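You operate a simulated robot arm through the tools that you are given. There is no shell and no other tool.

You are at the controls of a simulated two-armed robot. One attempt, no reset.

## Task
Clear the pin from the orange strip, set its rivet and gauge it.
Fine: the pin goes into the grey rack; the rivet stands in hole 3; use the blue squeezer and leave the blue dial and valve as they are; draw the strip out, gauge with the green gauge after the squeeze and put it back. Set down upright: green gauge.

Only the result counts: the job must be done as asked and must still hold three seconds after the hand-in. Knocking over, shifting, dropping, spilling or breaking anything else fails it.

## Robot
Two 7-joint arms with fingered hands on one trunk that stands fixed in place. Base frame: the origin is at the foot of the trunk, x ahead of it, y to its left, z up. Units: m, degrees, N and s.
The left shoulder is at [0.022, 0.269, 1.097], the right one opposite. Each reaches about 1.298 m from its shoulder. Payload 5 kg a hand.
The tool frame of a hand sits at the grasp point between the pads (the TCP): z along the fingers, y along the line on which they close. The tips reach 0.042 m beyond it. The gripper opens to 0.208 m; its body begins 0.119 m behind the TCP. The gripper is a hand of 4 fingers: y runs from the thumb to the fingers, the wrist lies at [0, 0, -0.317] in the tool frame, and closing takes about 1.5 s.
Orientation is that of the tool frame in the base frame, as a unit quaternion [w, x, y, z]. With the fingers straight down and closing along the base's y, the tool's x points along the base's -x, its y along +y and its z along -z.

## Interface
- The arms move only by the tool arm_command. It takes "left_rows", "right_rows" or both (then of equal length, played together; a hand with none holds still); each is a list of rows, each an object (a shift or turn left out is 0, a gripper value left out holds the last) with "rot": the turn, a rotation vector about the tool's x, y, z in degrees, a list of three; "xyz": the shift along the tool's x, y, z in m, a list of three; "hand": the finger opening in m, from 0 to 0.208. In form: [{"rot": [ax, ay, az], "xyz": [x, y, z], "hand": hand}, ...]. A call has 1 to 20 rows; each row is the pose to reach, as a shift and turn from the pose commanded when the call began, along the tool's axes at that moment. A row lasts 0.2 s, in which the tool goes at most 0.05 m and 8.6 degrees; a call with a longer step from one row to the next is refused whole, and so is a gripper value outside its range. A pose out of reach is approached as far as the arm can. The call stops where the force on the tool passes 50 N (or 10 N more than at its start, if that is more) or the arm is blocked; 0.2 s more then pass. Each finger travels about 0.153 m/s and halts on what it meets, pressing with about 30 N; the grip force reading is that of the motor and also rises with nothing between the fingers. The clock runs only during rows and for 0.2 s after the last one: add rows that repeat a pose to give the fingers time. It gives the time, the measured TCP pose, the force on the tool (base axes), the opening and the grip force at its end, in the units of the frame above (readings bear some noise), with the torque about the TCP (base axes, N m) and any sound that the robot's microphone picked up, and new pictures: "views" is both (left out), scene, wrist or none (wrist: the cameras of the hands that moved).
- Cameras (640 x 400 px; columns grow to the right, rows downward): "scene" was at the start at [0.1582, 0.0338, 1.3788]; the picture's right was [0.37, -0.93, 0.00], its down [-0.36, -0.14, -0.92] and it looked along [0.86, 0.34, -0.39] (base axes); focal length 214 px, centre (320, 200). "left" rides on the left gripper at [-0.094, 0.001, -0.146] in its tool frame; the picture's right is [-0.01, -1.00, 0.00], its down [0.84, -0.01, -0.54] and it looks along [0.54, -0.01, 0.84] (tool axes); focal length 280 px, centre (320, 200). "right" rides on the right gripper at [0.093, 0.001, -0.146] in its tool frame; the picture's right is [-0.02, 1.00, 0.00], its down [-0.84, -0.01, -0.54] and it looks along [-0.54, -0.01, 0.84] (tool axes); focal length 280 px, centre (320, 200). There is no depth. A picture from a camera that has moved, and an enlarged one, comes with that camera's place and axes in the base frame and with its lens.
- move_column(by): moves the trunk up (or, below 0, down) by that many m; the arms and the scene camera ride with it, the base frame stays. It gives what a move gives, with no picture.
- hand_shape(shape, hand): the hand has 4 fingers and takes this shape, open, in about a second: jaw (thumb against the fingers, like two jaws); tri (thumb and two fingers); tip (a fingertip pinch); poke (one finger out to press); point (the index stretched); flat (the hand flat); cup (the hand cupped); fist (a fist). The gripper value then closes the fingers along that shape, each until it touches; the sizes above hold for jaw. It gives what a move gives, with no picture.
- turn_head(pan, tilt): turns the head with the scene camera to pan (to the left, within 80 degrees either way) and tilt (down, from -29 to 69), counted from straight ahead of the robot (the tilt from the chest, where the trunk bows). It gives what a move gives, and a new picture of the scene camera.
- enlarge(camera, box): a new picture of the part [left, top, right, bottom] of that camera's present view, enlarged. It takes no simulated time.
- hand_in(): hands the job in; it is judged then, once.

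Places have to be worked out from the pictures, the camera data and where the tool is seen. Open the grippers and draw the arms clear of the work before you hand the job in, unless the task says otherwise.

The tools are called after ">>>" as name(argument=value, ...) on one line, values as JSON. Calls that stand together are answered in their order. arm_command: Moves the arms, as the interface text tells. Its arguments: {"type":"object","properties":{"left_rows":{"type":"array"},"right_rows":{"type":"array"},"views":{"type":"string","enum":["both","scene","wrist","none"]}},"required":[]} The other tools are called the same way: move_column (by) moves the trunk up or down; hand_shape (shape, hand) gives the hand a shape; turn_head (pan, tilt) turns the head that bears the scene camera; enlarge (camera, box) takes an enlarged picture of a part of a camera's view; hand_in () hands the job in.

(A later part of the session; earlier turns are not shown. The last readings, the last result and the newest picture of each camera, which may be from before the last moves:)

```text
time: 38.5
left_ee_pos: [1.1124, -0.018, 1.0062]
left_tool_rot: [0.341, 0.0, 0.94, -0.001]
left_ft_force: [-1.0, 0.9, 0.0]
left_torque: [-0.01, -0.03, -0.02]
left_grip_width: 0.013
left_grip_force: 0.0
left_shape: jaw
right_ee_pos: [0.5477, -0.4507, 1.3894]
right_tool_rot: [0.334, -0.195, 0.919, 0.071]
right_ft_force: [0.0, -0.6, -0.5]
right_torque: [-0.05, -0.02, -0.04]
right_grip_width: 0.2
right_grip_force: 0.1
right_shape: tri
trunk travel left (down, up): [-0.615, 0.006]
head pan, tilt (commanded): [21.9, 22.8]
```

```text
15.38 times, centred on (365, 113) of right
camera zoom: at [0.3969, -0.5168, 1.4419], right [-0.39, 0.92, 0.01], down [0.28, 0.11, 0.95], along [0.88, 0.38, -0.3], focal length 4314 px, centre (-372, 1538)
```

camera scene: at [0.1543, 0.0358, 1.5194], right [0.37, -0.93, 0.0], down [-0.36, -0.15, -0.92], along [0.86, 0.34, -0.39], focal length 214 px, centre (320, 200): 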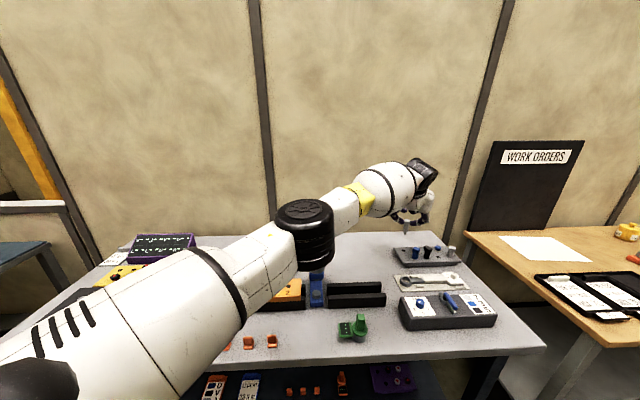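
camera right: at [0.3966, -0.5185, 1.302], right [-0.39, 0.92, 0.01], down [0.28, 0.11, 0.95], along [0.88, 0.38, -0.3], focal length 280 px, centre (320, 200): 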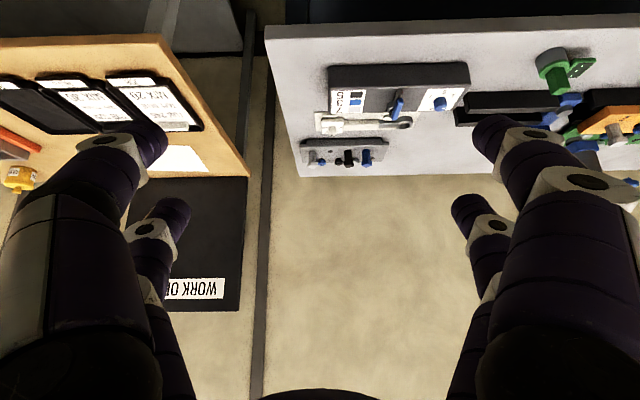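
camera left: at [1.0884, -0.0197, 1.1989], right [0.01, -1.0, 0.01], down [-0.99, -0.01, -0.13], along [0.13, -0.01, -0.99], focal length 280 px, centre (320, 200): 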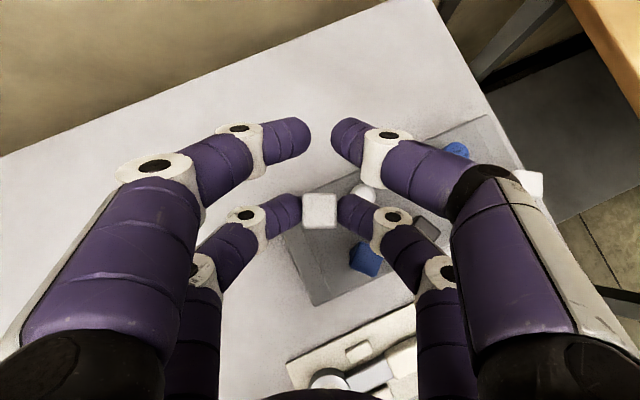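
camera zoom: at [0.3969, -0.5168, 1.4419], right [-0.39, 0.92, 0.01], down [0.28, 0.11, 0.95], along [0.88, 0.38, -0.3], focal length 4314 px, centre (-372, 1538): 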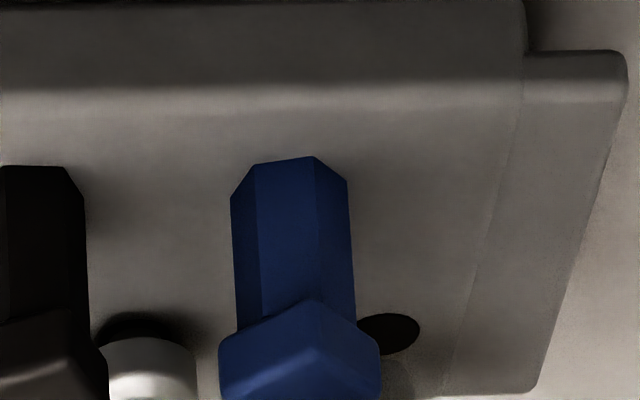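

The lateral error is now about 1 mm. I'll check the fore-aft direction with the right camera.

>>> enlarge(camera="right", box=[345, 112, 385, 138])

>>> enlarge(camera="left", box=[300, 180, 360, 240])

```text
15.38 times, centred on (365, 125) of right
camera zoom: at [0.3969, -0.5168, 1.4419], right [-0.39, 0.92, 0.01], down [0.28, 0.11, 0.95], along [0.88, 0.38, -0.3], focal length 4314 px, centre (-372, 1354)
```

zoom: 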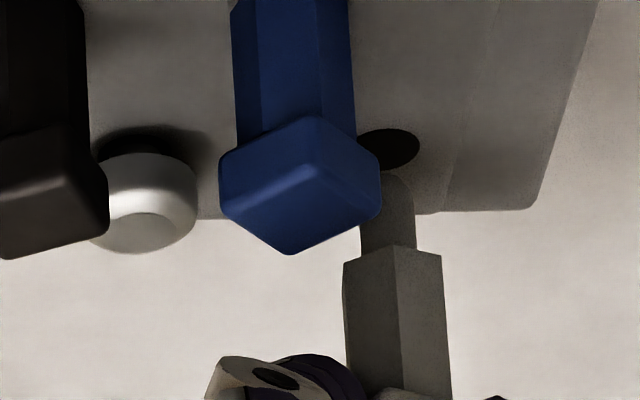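

```text
6.67 times, centred on (330, 210) of left
camera zoom: at [1.0893, -0.0148, 1.1778], right [0.01, -1.0, 0.01], down [-0.99, -0.01, -0.13], along [0.13, -0.01, -0.99], focal length 1869 px, centre (253, 133)
```

zoom: 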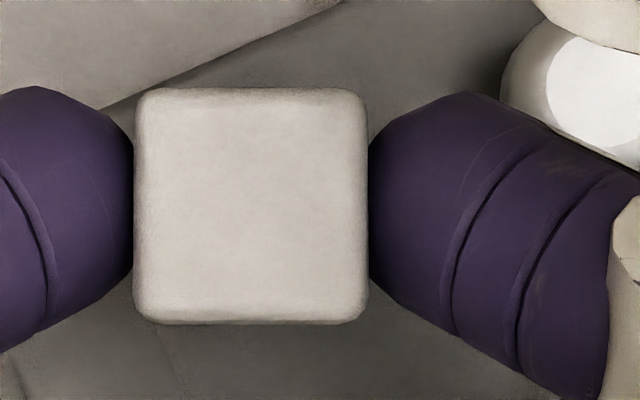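

The tip is within about 1–2 mm of the hole in every direction. I'll nudge it forward 1.5 mm and start inserting slowly, watching the force.

>>> arm_command(left_rows=[{"xyz": [-0.0012, 0.0003, 0.001]}, {"xyz": [0.0014, 0.0003, 0.004]}, {"xyz": [0.0039, 0.0003, 0.0071]}, {"xyz": [0.0065, 0.0003, 0.0101]}, {"xyz": [0.0085, 0.0003, 0.0125]}, {"xyz": [0.0085, 0.0003, 0.0125]}], views="none")

>>> enlarge(camera="scene", box=[388, 230, 428, 256])

>>> enlarge(camera="right", box=[345, 112, 385, 138])

```text
time: 39.9
left_ee_pos: [1.1141, -0.0164, 0.9905]
left_tool_rot: [0.342, -0.001, 0.94, 0.0]
left_ft_force: [-0.7, -1.6, -1.3]
left_torque: [0.01, 0.01, 0.01]
left_grip_width: 0.0132
left_grip_force: 0.0
left_shape: jaw
right_ee_pos: [0.5486, -0.4502, 1.3905]
right_tool_rot: [0.335, -0.194, 0.919, 0.072]
right_ft_force: [0.3, -0.7, 0.1]
right_torque: [0.05, -0.02, 0.0]
right_grip_width: 0.2
right_grip_force: 0.0
right_shape: tri
trunk travel left (down, up): [-0.615, 0.006]
head pan, tilt (commanded): [21.9, 22.8]
```

```text
15.38 times, centred on (408, 243) of scene
camera zoom: at [0.1545, 0.0338, 1.5193], right [0.37, -0.93, 0.0], down [-0.36, -0.14, -0.92], along [0.86, 0.34, -0.39], focal length 3300 px, centre (-1034, -462)
```

zoom: 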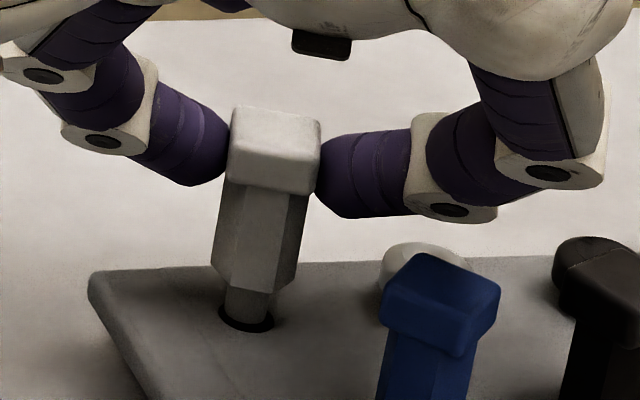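

```text
15.38 times, centred on (365, 125) of right
camera zoom: at [0.397, -0.5169, 1.4417], right [-0.39, 0.92, 0.01], down [0.28, 0.11, 0.95], along [0.88, 0.38, -0.3], focal length 4314 px, centre (-372, 1354)
```

zoom: 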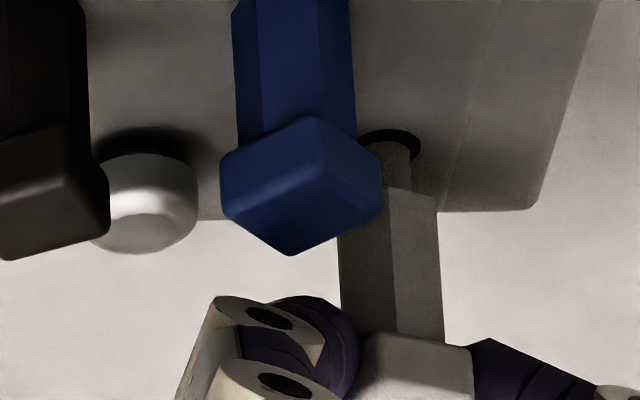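

The shank is in the hole and the forces are small. I'll continue down 0.014 m.

>>> arm_command(left_rows=[{"xyz": [0.0023, 0, 0.0027]}, {"xyz": [0.0045, 0, 0.0054]}, {"xyz": [0.0068, 0, 0.008]}, {"xyz": [0.009, 0, 0.0107]}, {"xyz": [0.009, 0, 0.0107]}], views="none")

>>> enlarge(camera="scene", box=[388, 230, 428, 256])

>>> enlarge(camera="right", box=[345, 112, 385, 138])

```text
time: 41.1
left_ee_pos: [1.1145, -0.0173, 0.9762]
left_tool_rot: [0.341, 0.0, 0.94, 0.0]
left_ft_force: [0.8, -0.1, -0.6]
left_torque: [-0.02, 0.04, -0.02]
left_grip_width: 0.0131
left_grip_force: 0.1
left_shape: jaw
right_ee_pos: [0.5487, -0.4511, 1.39]
right_tool_rot: [0.335, -0.194, 0.919, 0.071]
right_ft_force: [0.0, -0.2, 0.4]
right_torque: [-0.01, 0.03, 0.0]
right_grip_width: 0.2
right_grip_force: 0.1
right_shape: tri
trunk travel left (down, up): [-0.615, 0.006]
head pan, tilt (commanded): [21.9, 22.8]
```

```text
15.38 times, centred on (408, 243) of scene
camera zoom: at [0.1545, 0.0338, 1.5193], right [0.37, -0.93, 0.0], down [-0.36, -0.14, -0.92], along [0.86, 0.34, -0.39], focal length 3300 px, centre (-1034, -462)
```

zoom: 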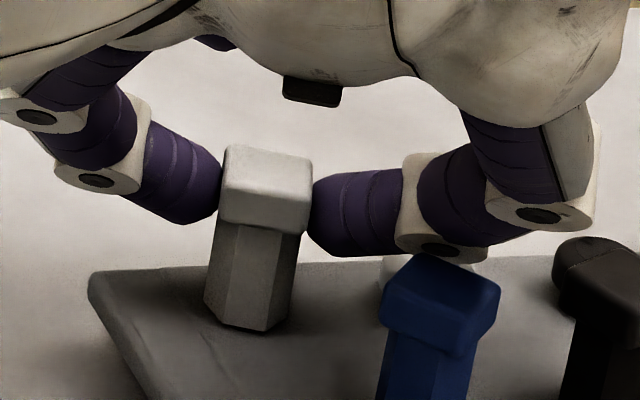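

```text
15.38 times, centred on (365, 125) of right
camera zoom: at [0.397, -0.5169, 1.4418], right [-0.39, 0.92, 0.01], down [0.28, 0.11, 0.95], along [0.88, 0.38, -0.3], focal length 4314 px, centre (-372, 1354)
```

zoom: 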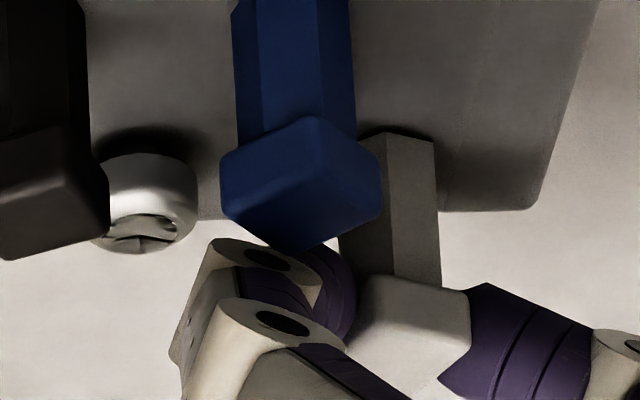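

The pin is practically seated and no force shows. I'll go down 2 mm more and open slightly to release.

>>> arm_command(left_rows=[{"xyz": [0.0013, 0, 0.0015]}, {"xyz": [0.0013, 0, 0.0015], "hand": 0.03}, {"xyz": [0.0013, 0, 0.0015], "hand": 0.045}, {"xyz": [0.0013, 0, 0.0015], "hand": 0.045}, {"xyz": [0.0013, 0, 0.0015], "hand": 0.045}], views="wrist")

>>> enlarge(camera="scene", box=[388, 230, 428, 256])

>>> enlarge(camera="right", box=[335, 100, 395, 140])

```text
time: 42.3
left_ee_pos: [1.1136, -0.0192, 0.9752]
left_tool_rot: [0.341, 0.0, 0.94, 0.0]
left_ft_force: [-0.5, 0.3, -0.1]
left_torque: [0.0, 0.0, 0.01]
left_grip_width: 0.0443
left_grip_force: 0.0
left_shape: jaw
right_ee_pos: [0.5482, -0.4507, 1.3893]
right_tool_rot: [0.334, -0.195, 0.919, 0.072]
right_ft_force: [-0.6, 0.7, 0.1]
right_torque: [-0.01, 0.02, 0.01]
right_grip_width: 0.2002
right_grip_force: 0.1
right_shape: tri
trunk travel left (down, up): [-0.615, 0.006]
head pan, tilt (commanded): [21.9, 22.8]
camera left: at [1.0908, -0.0144, 1.1461], right [0.01, -1.0, 0.01], down [-0.99, -0.01, -0.13], along [0.13, -0.01, -0.99], focal length 280 px, centre (320, 200)
```

left: 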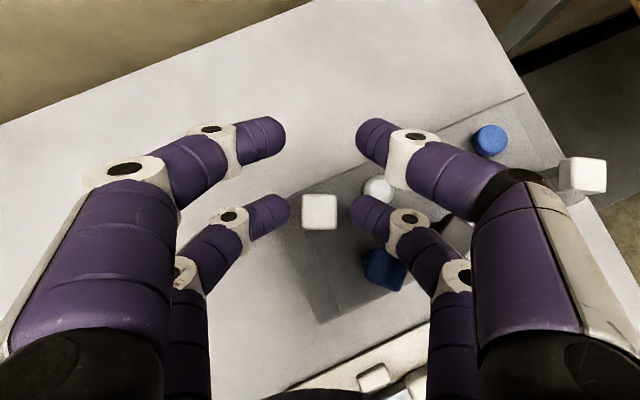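

```text
15.38 times, centred on (408, 243) of scene
camera zoom: at [0.1545, 0.0338, 1.5193], right [0.37, -0.93, 0.0], down [-0.36, -0.14, -0.92], along [0.86, 0.34, -0.39], focal length 3300 px, centre (-1034, -462)
```

zoom: 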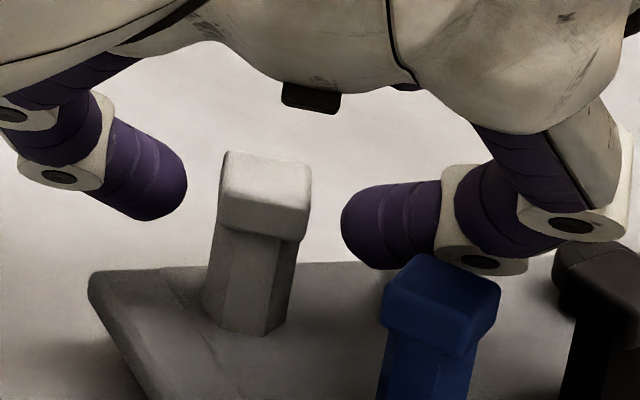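

```text
10.00 times, centred on (365, 120) of right
camera zoom: at [0.397, -0.5169, 1.4417], right [-0.39, 0.92, 0.01], down [0.28, 0.11, 0.95], along [0.88, 0.38, -0.3], focal length 2804 px, centre (-130, 1000)
```

zoom: 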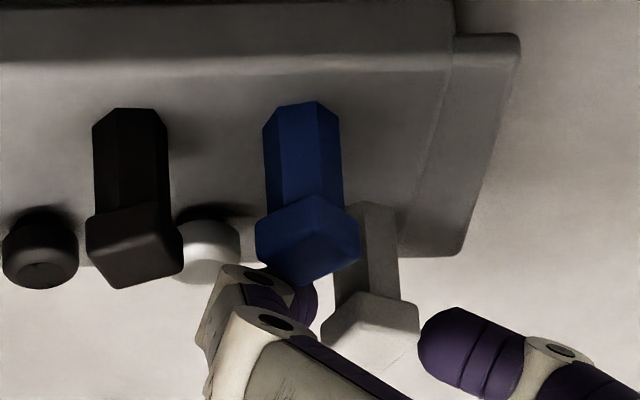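

The pin stands in the rack, released and upright. I'll lift the hand straight up and retreat.

>>> arm_command(left_rows=[{"xyz": [-0.0128, 0, -0.0153]}, {"xyz": [-0.0385, 0, -0.046]}, {"xyz": [-0.0577, 0, -0.069]}, {"xyz": [-0.0769, 0, -0.092]}, {"xyz": [-0.0757, 0.0196, -0.1274]}, {"xyz": [-0.0745, 0.0391, -0.1629]}, {"xyz": [-0.0733, 0.0587, -0.1983]}, {"xyz": [-0.0721, 0.0783, -0.2338]}, {"xyz": [-0.0709, 0.0979, -0.2692]}, {"xyz": [-0.0697, 0.1174, -0.3046]}, {"xyz": [-0.0685, 0.137, -0.3401]}], views="both")

>>> enlarge(camera="scene", box=[380, 230, 480, 290])

```text
time: 44.7
left_ee_pos: [0.9477, 0.1207, 1.2792]
left_tool_rot: [0.341, 0.0, 0.94, 0.0]
left_ft_force: [-1.0, 0.3, -1.0]
left_torque: [-0.05, -0.11, -0.01]
left_grip_width: 0.0446
left_grip_force: 0.0
left_shape: jaw
right_ee_pos: [0.5469, -0.4496, 1.3916]
right_tool_rot: [0.335, -0.195, 0.919, 0.071]
right_ft_force: [-0.6, 0.1, 0.3]
right_torque: [-0.09, -0.06, -0.11]
right_grip_width: 0.2001
right_grip_force: 0.0
right_shape: tri
trunk travel left (down, up): [-0.615, 0.006]
head pan, tilt (commanded): [21.9, 22.8]
camera scene: at [0.1532, 0.0348, 1.5196], right [0.37, -0.93, 0.0], down [-0.36, -0.14, -0.92], along [0.86, 0.34, -0.39], focal length 214 px, centre (320, 200)
camera left: at [0.9245, 0.1243, 1.452], right [0.01, -1.0, 0.01], down [-0.99, -0.01, -0.13], along [0.13, -0.01, -0.99], focal length 280 px, centre (320, 200)
```

scene: 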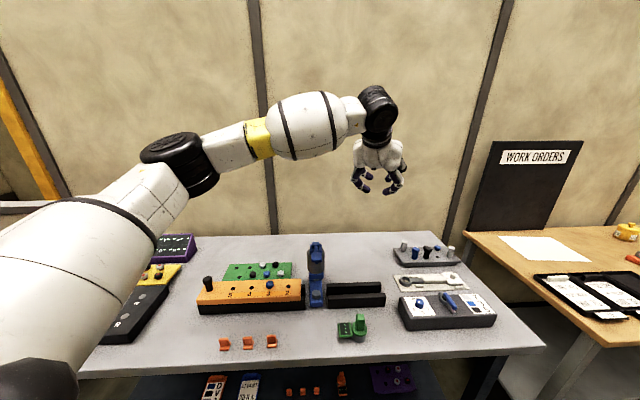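
left: 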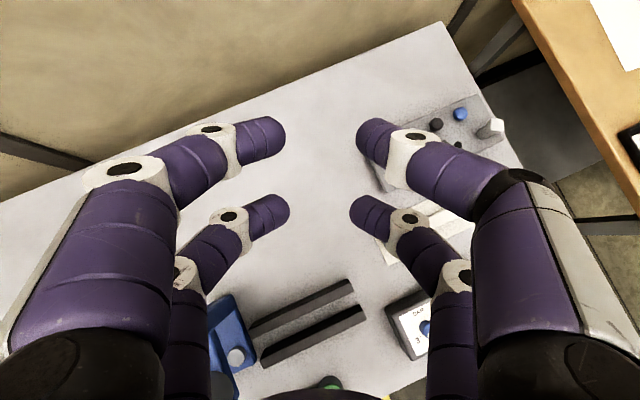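

```text
6.40 times, centred on (430, 260) of scene
camera zoom: at [0.1532, 0.0348, 1.5196], right [0.37, -0.93, 0.0], down [-0.36, -0.14, -0.92], along [0.86, 0.34, -0.39], focal length 1373 px, centre (-384, -184)
```

zoom: 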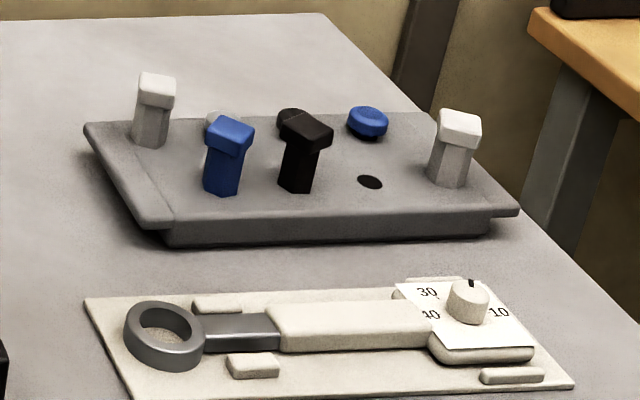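

The pin is safely in the rack. I'll now bring the left hand back over the strip's knob, with the fingers straight down.

>>> arm_command(left_rows=[{"rot": [-0.7, 3.27, -1.92], "xyz": [0.0209, 0.0358, -0.0175], "hand": 0.09}, {"rot": [-1.39, 6.55, -3.84], "xyz": [0.0419, 0.0716, -0.035]}, {"rot": [-2.09, 9.82, -5.75], "xyz": [0.0628, 0.1073, -0.0525]}, {"rot": [-2.78, 13.09, -7.67], "xyz": [0.0838, 0.1431, -0.07]}, {"rot": [-3.48, 16.37, -9.59], "xyz": [0.1047, 0.1789, -0.0876]}, {"rot": [-4.18, 19.64, -11.51], "xyz": [0.1256, 0.2147, -0.1051]}, {"rot": [-4.87, 22.91, -13.43], "xyz": [0.1466, 0.2504, -0.1226]}, {"rot": [-5.57, 26.19, -15.35], "xyz": [0.1675, 0.2862, -0.1401]}, {"rot": [-6.26, 29.46, -17.26], "xyz": [0.1885, 0.322, -0.1576]}, {"rot": [-6.96, 32.73, -19.18], "xyz": [0.2094, 0.3578, -0.1751]}, {"rot": [-7.65, 36.01, -21.1], "xyz": [0.2304, 0.3935, -0.1926]}, {"rot": [-8.35, 39.28, -23.02], "xyz": [0.2513, 0.4293, -0.2101]}], views="both")

```text
time: 47.3
left_ee_pos: [0.6202, 0.5525, 1.2798]
left_tool_rot: [0.0, -0.207, 0.978, -0.001]
left_ft_force: [-0.3, 0.9, -1.6]
left_torque: [-0.1, -0.04, 0.02]
left_grip_width: 0.0897
left_grip_force: 0.1
left_shape: jaw
right_ee_pos: [0.5477, -0.4501, 1.3914]
right_tool_rot: [0.335, -0.195, 0.919, 0.071]
right_ft_force: [-0.2, 1.4, 1.1]
right_torque: [-0.08, -0.07, -0.11]
right_grip_width: 0.2001
right_grip_force: 0.0
right_shape: tri
trunk travel left (down, up): [-0.615, 0.006]
head pan, tilt (commanded): [21.9, 22.8]
camera scene: at [0.1538, 0.0349, 1.5195], right [0.37, -0.93, 0.0], down [-0.36, -0.14, -0.92], along [0.86, 0.34, -0.39], focal length 214 px, centre (320, 200)
camera left: at [0.7045, 0.5934, 1.425], right [0.42, -0.91, 0.0], down [-0.77, -0.35, 0.54], along [-0.49, -0.23, -0.84], focal length 280 px, centre (320, 200)
```

scene: 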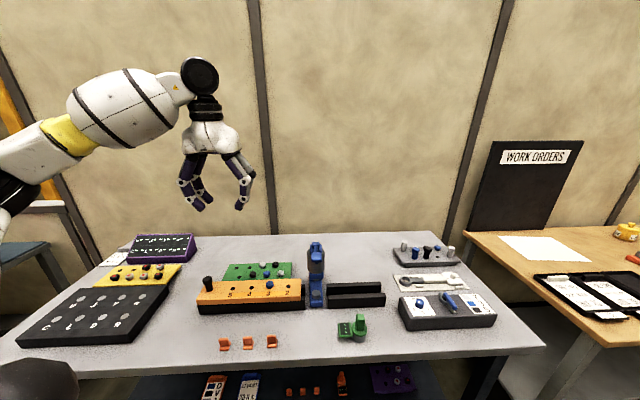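
left: 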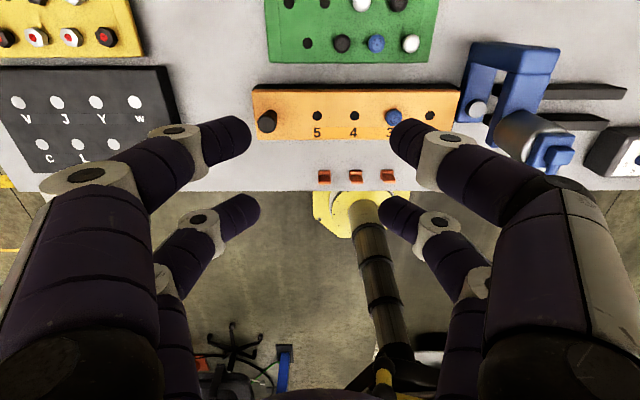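

I'll lower the left hand to straddle the knob again, at the pose that worked before.

>>> arm_command(left_rows=[{"xyz": [0.006, 0.042, 0.02]}, {"xyz": [0.0123, 0.0834, 0.04]}, {"xyz": [0.0123, 0.0834, 0.088]}, {"xyz": [0.0123, 0.0834, 0.136]}, {"xyz": [0.0123, 0.0834, 0.184]}, {"xyz": [0.0123, 0.0834, 0.232]}, {"xyz": [0.0123, 0.0834, 0.277]}, {"xyz": [0.0123, 0.0834, 0.277]}], views="both")

```text
time: 49.1
left_ee_pos: [0.5775, 0.6205, 1.0025]
left_tool_rot: [0.002, -0.207, 0.978, 0.0]
left_ft_force: [0.4, -0.4, -0.2]
left_torque: [0.08, 0.01, 0.01]
left_grip_width: 0.0901
left_grip_force: 0.0
left_shape: jaw
right_ee_pos: [0.5484, -0.4505, 1.391]
right_tool_rot: [0.335, -0.194, 0.919, 0.071]
right_ft_force: [-0.4, -1.1, 0.2]
right_torque: [0.07, -0.03, 0.05]
right_grip_width: 0.2
right_grip_force: 0.1
right_shape: tri
trunk travel left (down, up): [-0.615, 0.006]
head pan, tilt (commanded): [21.9, 22.8]
camera scene: at [0.1542, 0.0332, 1.5195], right [0.37, -0.93, 0.0], down [-0.36, -0.14, -0.92], along [0.86, 0.34, -0.39], focal length 214 px, centre (320, 200)
camera left: at [0.6607, 0.6611, 1.1479], right [0.42, -0.91, 0.0], down [-0.77, -0.35, 0.54], along [-0.49, -0.23, -0.84], focal length 280 px, centre (320, 200)
```

scene: 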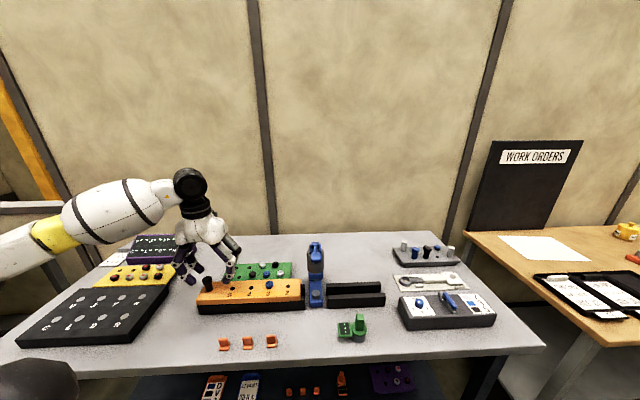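
left: 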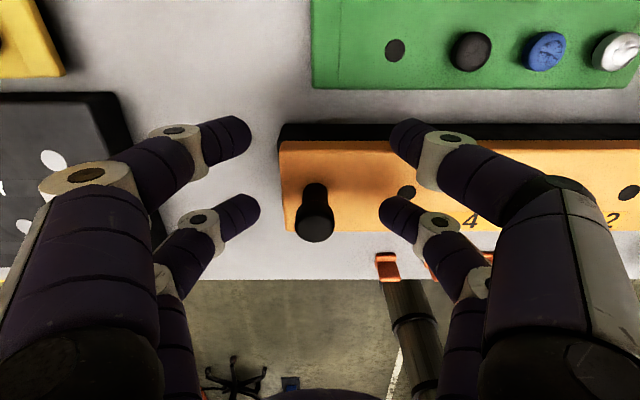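

The knob is between the far fingers. I'll apply a small correction and close.

>>> arm_command(left_rows=[{"xyz": [0.004, 0.003, -0.003], "hand": 0.06}, {"xyz": [0.004, 0.003, -0.003], "hand": 0.015}, {"xyz": [0.004, 0.003, -0.003], "hand": 0.015}, {"xyz": [0.004, 0.003, -0.003], "hand": 0.015}, {"xyz": [0.004, 0.003, -0.003], "hand": 0.015}], views="wrist")

```text
time: 50.3
left_ee_pos: [0.5719, 0.6211, 1.0051]
left_tool_rot: [0.0, -0.207, 0.978, -0.001]
left_ft_force: [-0.2, 0.4, 6.5]
left_torque: [-0.04, 0.21, -0.04]
left_grip_width: 0.0169
left_grip_force: 0.1
left_shape: jaw
right_ee_pos: [0.5481, -0.4509, 1.3905]
right_tool_rot: [0.334, -0.193, 0.92, 0.071]
right_ft_force: [-0.5, 0.2, -0.3]
right_torque: [0.0, -0.01, -0.02]
right_grip_width: 0.2
right_grip_force: 0.0
right_shape: tri
trunk travel left (down, up): [-0.615, 0.006]
head pan, tilt (commanded): [21.9, 22.8]
camera left: at [0.656, 0.6623, 1.1513], right [0.42, -0.91, 0.0], down [-0.77, -0.35, 0.54], along [-0.49, -0.23, -0.84], focal length 280 px, centre (320, 200)
```

left: 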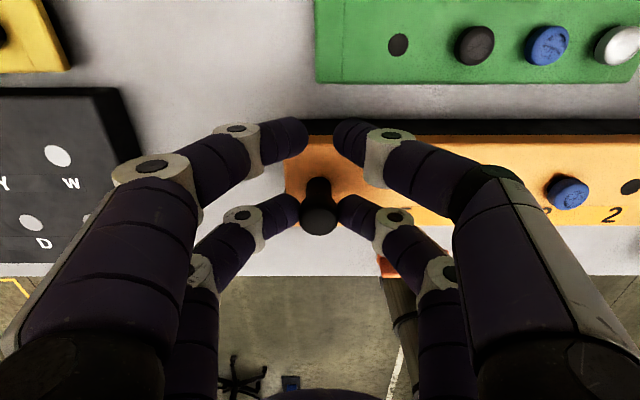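

Grip made. I'll slide the strip to the right by 0.10 m first, in small steps, and watch the force.

>>> arm_command(left_rows=[{"xyz": [0, -0.004, 0]}, {"xyz": [0, -0.012, 0]}, {"xyz": [0, -0.024, 0]}, {"xyz": [0, -0.036, 0]}, {"xyz": [0, -0.048, 0]}, {"xyz": [0, -0.06, 0]}, {"xyz": [0, -0.072, 0]}, {"xyz": [0, -0.084, 0]}, {"xyz": [0, -0.096, 0]}, {"xyz": [0, -0.1, 0]}], views="both")

```text
time: 52.5
left_ee_pos: [0.612, 0.5297, 1.0054]
left_tool_rot: [0.0, -0.206, 0.978, -0.002]
left_ft_force: [3.4, 0.6, 1.6]
left_torque: [-0.04, -0.04, -0.04]
left_grip_width: 0.0164
left_grip_force: 0.1
left_shape: jaw
right_ee_pos: [0.5491, -0.4494, 1.3906]
right_tool_rot: [0.334, -0.195, 0.919, 0.072]
right_ft_force: [-0.5, 0.5, 0.4]
right_torque: [-0.04, 0.01, -0.05]
right_grip_width: 0.1998
right_grip_force: 0.0
right_shape: tri
trunk travel left (down, up): [-0.615, 0.006]
head pan, tilt (commanded): [21.9, 22.8]
camera scene: at [0.1545, 0.0342, 1.5193], right [0.37, -0.93, 0.0], down [-0.36, -0.14, -0.92], along [0.86, 0.34, -0.39], focal length 214 px, centre (320, 200)
camera left: at [0.6965, 0.5714, 1.1501], right [0.42, -0.91, 0.0], down [-0.77, -0.35, 0.54], along [-0.49, -0.23, -0.84], focal length 280 px, centre (320, 200)
```

scene: 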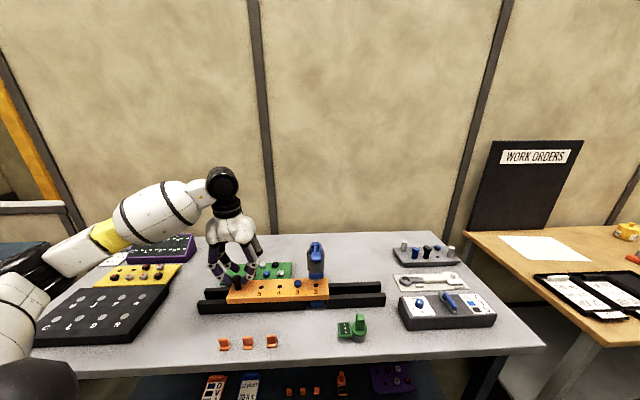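
left: 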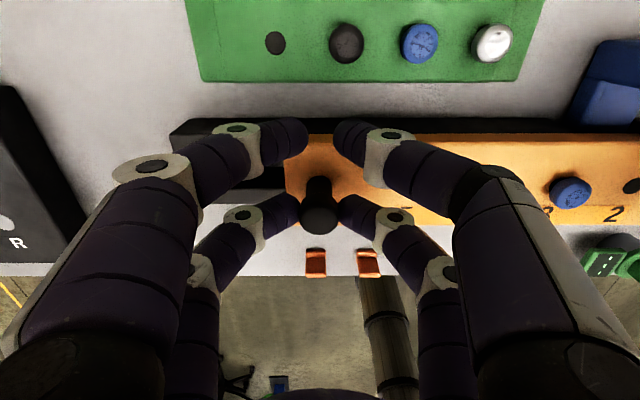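

The strip slides freely. I'll zoom in at the squeezer.

>>> enlarge(camera="scene", box=[260, 235, 360, 315])

>>> enlarge(camera="scene", box=[290, 230, 345, 290])

```text
5.00 times, centred on (310, 275) of scene
camera zoom: at [0.1545, 0.0342, 1.5193], right [0.37, -0.93, 0.0], down [-0.36, -0.14, -0.92], along [0.86, 0.34, -0.39], focal length 1072 px, centre (370, -175)
```

zoom: 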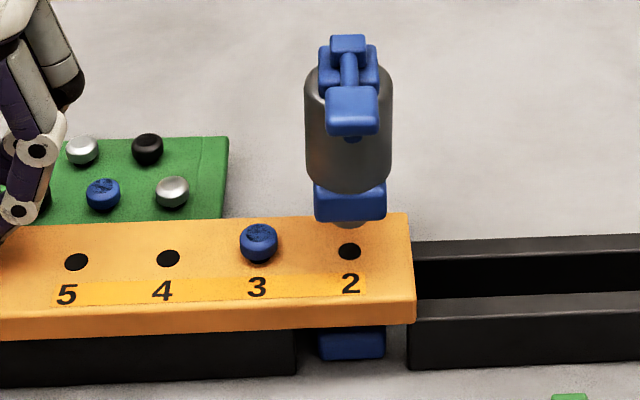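

```text
6.67 times, centred on (318, 260) of scene
camera zoom: at [0.1545, 0.0342, 1.5193], right [0.37, -0.93, 0.0], down [-0.36, -0.14, -0.92], along [0.86, 0.34, -0.39], focal length 1430 px, centre (337, -200)
```

zoom: 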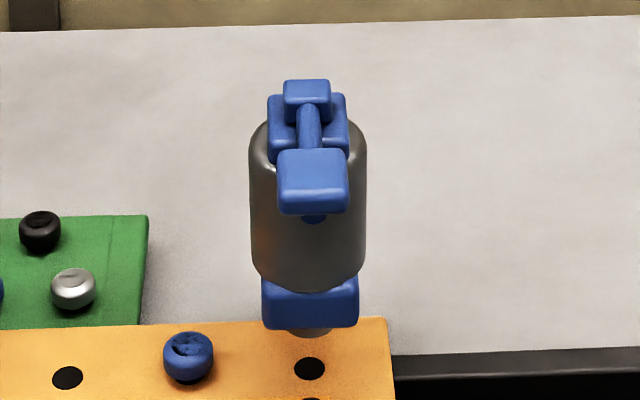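

Hole 2 is now right at the ram axis, so hole 3 needs about 0.066 m more. I'll slide 0.045 m and check that the rivet head clears the ram.

>>> arm_command(left_rows=[{"xyz": [0, -0.006, 0]}, {"xyz": [0, -0.014, 0]}, {"xyz": [0, -0.022, 0]}, {"xyz": [0, -0.03, 0]}, {"xyz": [0, -0.036, 0]}, {"xyz": [0, -0.041, 0]}, {"xyz": [0, -0.045, 0]}], views="none")

>>> enlarge(camera="scene", box=[290, 235, 345, 300])

```text
time: 54.1
left_ee_pos: [0.6306, 0.4882, 1.0045]
left_tool_rot: [0.0, -0.207, 0.978, -0.001]
left_ft_force: [1.8, 2.5, 1.0]
left_torque: [0.05, -0.05, -0.07]
left_grip_width: 0.0163
left_grip_force: 0.1
left_shape: jaw
right_ee_pos: [0.5493, -0.451, 1.3904]
right_tool_rot: [0.335, -0.194, 0.919, 0.072]
right_ft_force: [-0.1, 0.5, -0.5]
right_torque: [0.03, -0.01, -0.02]
right_grip_width: 0.2
right_grip_force: 0.0
right_shape: tri
trunk travel left (down, up): [-0.615, 0.006]
head pan, tilt (commanded): [21.9, 22.8]
```

```text
6.15 times, centred on (318, 268) of scene
camera zoom: at [0.1545, 0.034, 1.5193], right [0.37, -0.93, 0.0], down [-0.36, -0.14, -0.92], along [0.86, 0.34, -0.39], focal length 1320 px, centre (335, -215)
```

zoom: 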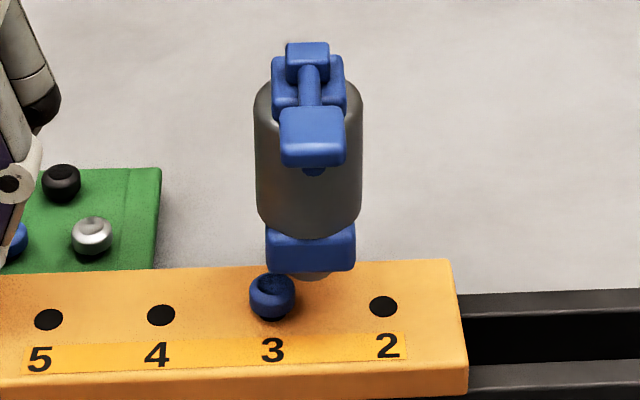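

The rivet is approaching the ram without contact. By the picture 0.0225 m remains, so I'll slide on and check the alignment.

>>> arm_command(left_rows=[{"xyz": [0, -0.004, 0]}, {"xyz": [0, -0.009, 0]}, {"xyz": [0, -0.014, 0]}, {"xyz": [0, -0.018, 0]}, {"xyz": [0, -0.022, 0]}, {"xyz": [0, -0.022, 0]}], views="both")

>>> enlarge(camera="scene", box=[290, 235, 345, 300])

```text
time: 55.5
left_ee_pos: [0.6401, 0.4695, 1.0053]
left_tool_rot: [0.0, -0.207, 0.978, -0.001]
left_ft_force: [0.6, 2.9, 2.2]
left_torque: [0.11, 0.08, -0.08]
left_grip_width: 0.0162
left_grip_force: 0.1
left_shape: jaw
right_ee_pos: [0.5481, -0.4497, 1.3894]
right_tool_rot: [0.334, -0.195, 0.919, 0.072]
right_ft_force: [0.4, 0.8, 0.4]
right_torque: [-0.03, 0.03, -0.02]
right_grip_width: 0.1998
right_grip_force: 0.1
right_shape: tri
trunk travel left (down, up): [-0.615, 0.006]
head pan, tilt (commanded): [21.9, 22.8]
camera scene: at [0.1544, 0.034, 1.5194], right [0.37, -0.93, 0.0], down [-0.36, -0.14, -0.92], along [0.86, 0.34, -0.39], focal length 214 px, centre (320, 200)
camera left: at [0.7233, 0.5103, 1.1504], right [0.42, -0.91, 0.0], down [-0.77, -0.35, 0.54], along [-0.49, -0.23, -0.84], focal length 280 px, centre (320, 200)
```

scene: 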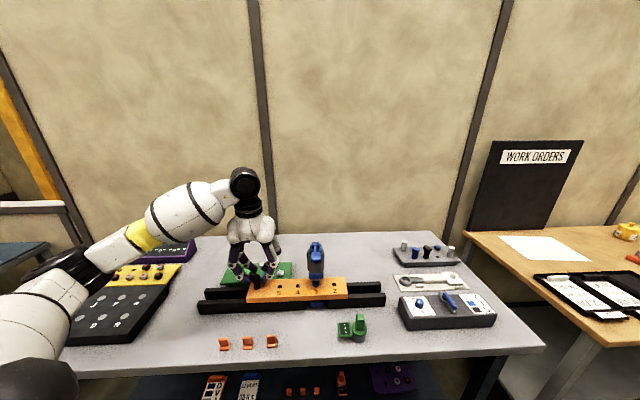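
left: 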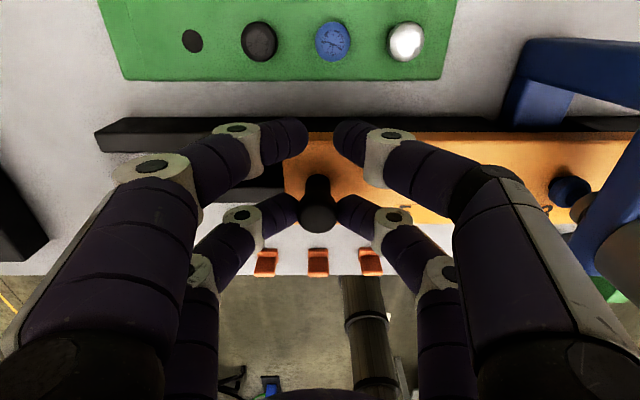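

```text
6.15 times, centred on (318, 268) of scene
camera zoom: at [0.1544, 0.034, 1.5194], right [0.37, -0.93, 0.0], down [-0.36, -0.14, -0.92], along [0.86, 0.34, -0.39], focal length 1320 px, centre (335, -215)
```

zoom: 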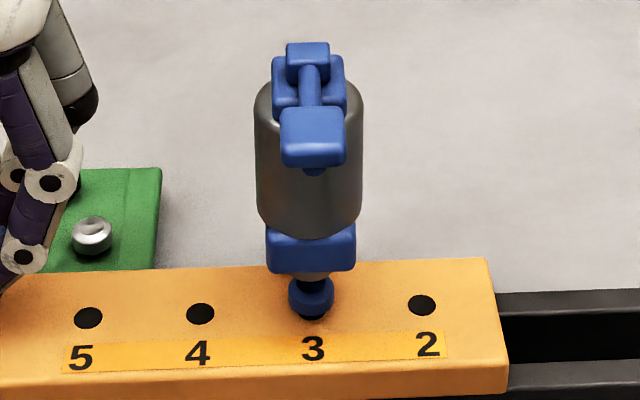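

Hole 3 is at the ram axis within about a millimetre. I'll confirm at higher zoom.

>>> enlarge(camera="scene", box=[303, 262, 333, 292])

>>> enlarge(camera="left", box=[500, 30, 640, 300])

>>> enlarge(camera="scene", box=[295, 232, 340, 265])

```text
13.33 times, centred on (318, 277) of scene
camera zoom: at [0.1544, 0.034, 1.5194], right [0.37, -0.93, 0.0], down [-0.36, -0.14, -0.92], along [0.86, 0.34, -0.39], focal length 2860 px, centre (347, -827)
```

zoom: 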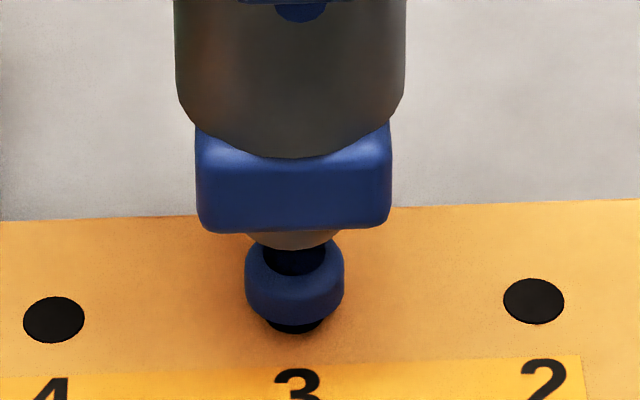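

```text
1.48 times, centred on (570, 165) of left
camera zoom: at [0.7233, 0.5103, 1.1504], right [0.42, -0.91, 0.0], down [-0.77, -0.35, 0.54], along [-0.49, -0.23, -0.84], focal length 415 px, centre (-50, 252)
```

zoom: 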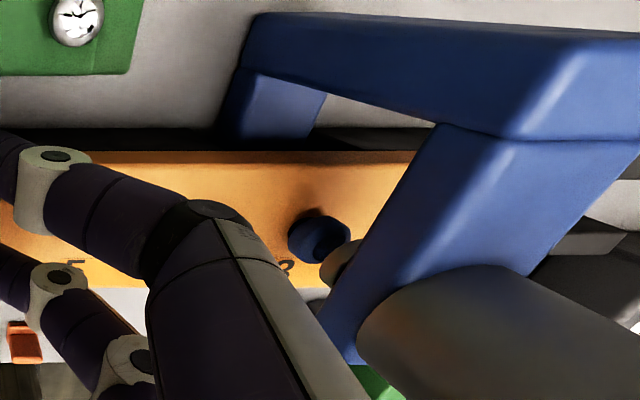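

```text
12.12 times, centred on (318, 248) of scene
camera zoom: at [0.1544, 0.034, 1.5194], right [0.37, -0.93, 0.0], down [-0.36, -0.14, -0.92], along [0.86, 0.34, -0.39], focal length 2600 px, centre (350, -388)
```

zoom: 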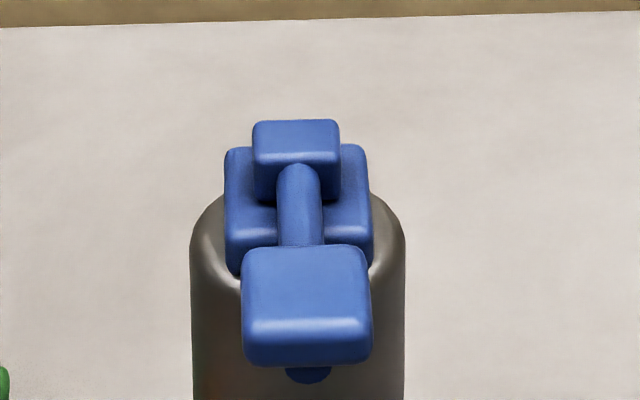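

Rivet and ram line up (both at pixel column ≈294). Next is the lever: its pad is at about (0.638, 0.242) with its top near z 1.118. I'll set the right hand to "poke" and bring it upright toward the front of the squeezer.

>>> hand_shape(hand="right", shape="poke")

>>> arm_command(right_rows=[{"rot": [0, 3.08, 0], "xyz": [-0.0145, 0.0412, 0.0152]}, {"rot": [0, 6.15, 0], "xyz": [-0.029, 0.0825, 0.0304]}, {"rot": [0, 9.23, 0], "xyz": [-0.0435, 0.1237, 0.0456]}, {"rot": [0, 12.3, 0], "xyz": [-0.058, 0.165, 0.0608]}, {"rot": [0, 15.4, 0], "xyz": [-0.0725, 0.2062, 0.076]}, {"rot": [0, 18.5, 0], "xyz": [-0.087, 0.2474, 0.0912]}, {"rot": [0, 21.5, 0], "xyz": [-0.1015, 0.2887, 0.1065]}, {"rot": [0, 24.6, 0], "xyz": [-0.116, 0.3299, 0.1217]}, {"rot": [0, 27.7, 0], "xyz": [-0.1305, 0.3711, 0.1369]}, {"rot": [0, 30.8, 0], "xyz": [-0.145, 0.4124, 0.1521]}, {"rot": [0, 33.8, 0], "xyz": [-0.1595, 0.4536, 0.1673]}, {"rot": [0, 36.9, 0], "xyz": [-0.174, 0.4949, 0.1825]}, {"rot": [0, 40, 0], "xyz": [-0.1885, 0.5361, 0.1977]}], views="both")

```text
time: 56.4
left_ee_pos: [0.6388, 0.4695, 1.0042]
left_tool_rot: [0.001, -0.208, 0.978, -0.001]
left_ft_force: [0.7, 2.7, 1.2]
left_torque: [0.1, 0.02, -0.09]
left_grip_width: 0.0163
left_grip_force: 0.0
left_shape: jaw
right_ee_pos: [0.548, -0.4498, 1.3904]
right_tool_rot: [0.334, -0.195, 0.92, 0.071]
right_ft_force: [1.0, 0.6, 0.0]
right_torque: [-0.02, 0.01, 0.01]
right_grip_width: 0.0
right_grip_force: 0.1
right_shape: poke
trunk travel left (down, up): [-0.615, 0.006]
head pan, tilt (commanded): [21.9, 22.8]
```

```text
time: 59.2
left_ee_pos: [0.6392, 0.4715, 1.0042]
left_tool_rot: [0.001, -0.208, 0.978, -0.001]
left_ft_force: [-3.1, 1.9, 0.8]
left_torque: [-0.17, -0.03, -0.01]
left_grip_width: 0.0163
left_grip_force: 0.1
left_shape: jaw
right_ee_pos: [0.5784, 0.1523, 1.3603]
right_tool_rot: [-0.001, -0.207, 0.978, 0.0]
right_ft_force: [-1.2, 1.1, 0.1]
right_torque: [-0.22, -0.05, 0.02]
right_grip_width: 0.0
right_grip_force: 0.0
right_shape: poke
trunk travel left (down, up): [-0.615, 0.006]
head pan, tilt (commanded): [21.9, 22.8]
camera scene: at [0.1538, 0.0355, 1.5193], right [0.37, -0.93, 0.0], down [-0.36, -0.15, -0.92], along [0.86, 0.34, -0.39], focal length 214 px, centre (320, 200)
camera right: at [0.4926, 0.1154, 1.5068], right [-0.39, 0.92, 0.0], down [0.78, 0.33, 0.54], along [0.5, 0.21, -0.84], focal length 280 px, centre (320, 200)
```

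scene: 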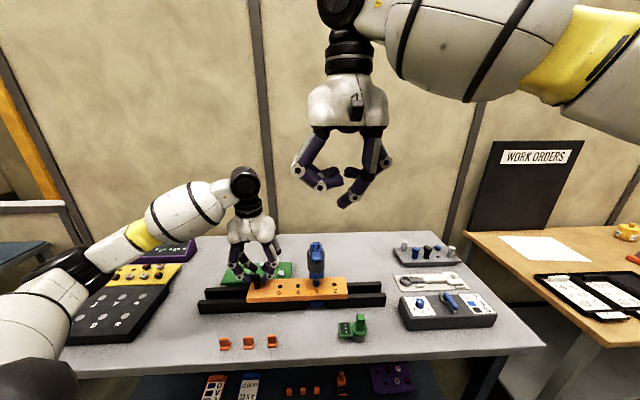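
right: 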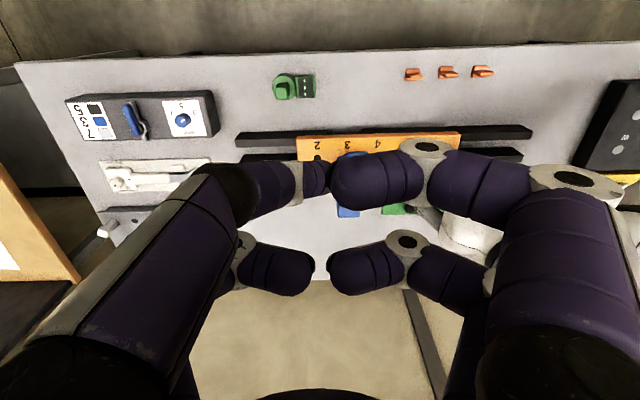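

>>> enlarge(camera="scene", box=[270, 60, 410, 220])

>>> enlarge(camera="right", box=[220, 130, 460, 310])

```text
2.50 times, centred on (340, 140) of scene
camera zoom: at [0.1538, 0.0355, 1.5193], right [0.37, -0.93, 0.0], down [-0.36, -0.15, -0.92], along [0.86, 0.34, -0.39], focal length 536 px, centre (270, 350)
```

zoom: 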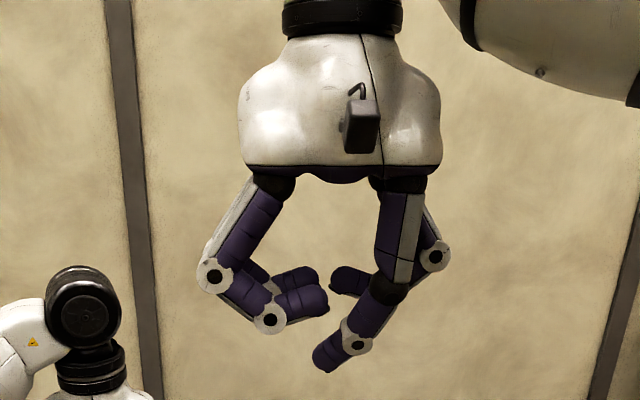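

```text
2.22 times, centred on (340, 220) of right
camera zoom: at [0.4926, 0.1154, 1.5068], right [-0.39, 0.92, 0.0], down [0.78, 0.33, 0.54], along [0.5, 0.21, -0.84], focal length 623 px, centre (276, 156)
```

zoom: 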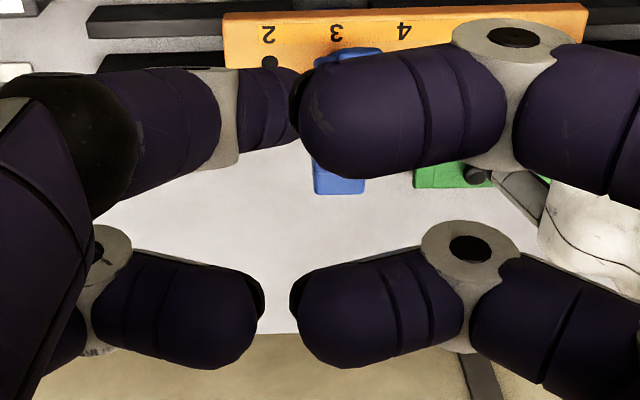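

In "poke" one finger stretches down along the tool axis with its tip about 0.042 m beyond the TCP. I'll hover it 0.04 m above the lever pad and check.

>>> arm_command(right_rows=[{"xyz": [-0.0181, 0.0115, 0.03]}, {"xyz": [-0.0363, 0.0229, 0.06]}, {"xyz": [-0.0544, 0.0344, 0.09]}, {"xyz": [-0.0726, 0.0458, 0.12]}, {"xyz": [-0.0907, 0.0573, 0.145]}, {"xyz": [-0.0907, 0.0573, 0.16]}, {"xyz": [-0.0907, 0.0573, 0.16]}], views="both")

>>> enlarge(camera="scene", box=[280, 190, 350, 270])

>>> enlarge(camera="right", box=[240, 100, 400, 220])

```text
time: 60.8
left_ee_pos: [0.6385, 0.4696, 1.0044]
left_tool_rot: [0.0, -0.207, 0.978, 0.0]
left_ft_force: [-1.1, 1.9, -0.3]
left_torque: [0.04, 0.0, -0.05]
left_grip_width: 0.016
left_grip_force: 0.1
left_shape: jaw
right_ee_pos: [0.6382, 0.2406, 1.2008]
right_tool_rot: [0.0, -0.207, 0.978, 0.0]
right_ft_force: [-0.7, -0.8, 0.1]
right_torque: [-0.01, -0.05, -0.01]
right_grip_width: 0.0
right_grip_force: 0.1
right_shape: poke
trunk travel left (down, up): [-0.615, 0.006]
head pan, tilt (commanded): [21.9, 22.8]
camera scene: at [0.154, 0.034, 1.5194], right [0.37, -0.93, 0.0], down [-0.36, -0.14, -0.92], along [0.86, 0.34, -0.39], focal length 214 px, centre (320, 200)
camera right: at [0.5531, 0.2029, 1.3464], right [-0.39, 0.92, 0.0], down [0.77, 0.33, 0.54], along [0.5, 0.21, -0.84], focal length 280 px, centre (320, 200)
```

scene: 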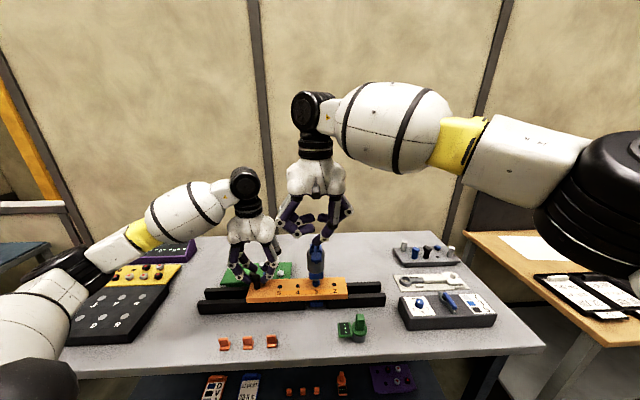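
right: 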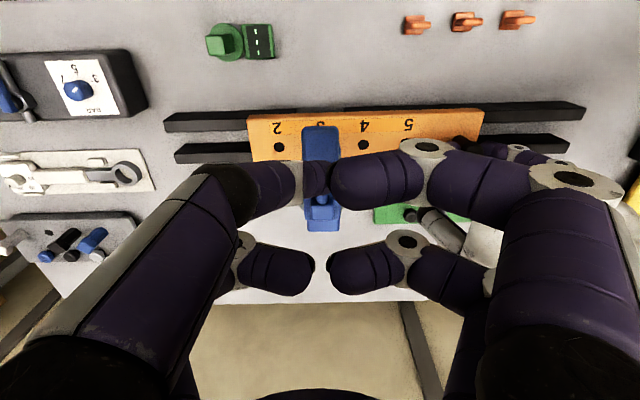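

```text
5.00 times, centred on (315, 230) of scene
camera zoom: at [0.154, 0.034, 1.5194], right [0.37, -0.93, 0.0], down [-0.36, -0.14, -0.92], along [0.86, 0.34, -0.39], focal length 1072 px, centre (345, 50)
```

zoom: 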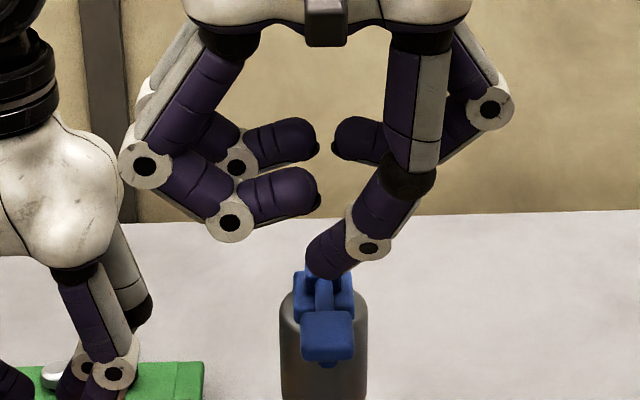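

```text
3.33 times, centred on (320, 160) of right
camera zoom: at [0.5531, 0.2029, 1.3464], right [-0.39, 0.92, 0.0], down [0.77, 0.33, 0.54], along [0.5, 0.21, -0.84], focal length 935 px, centre (320, 333)
```

zoom: 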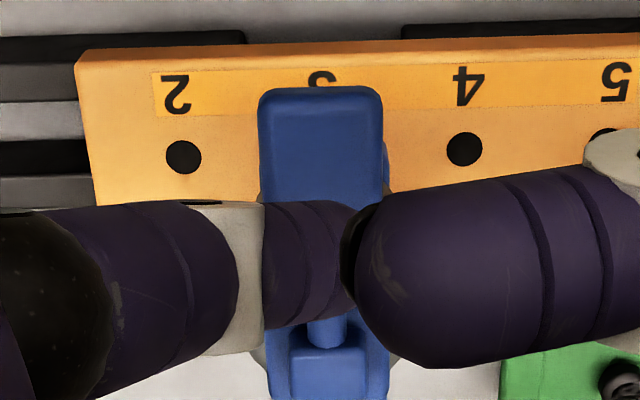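

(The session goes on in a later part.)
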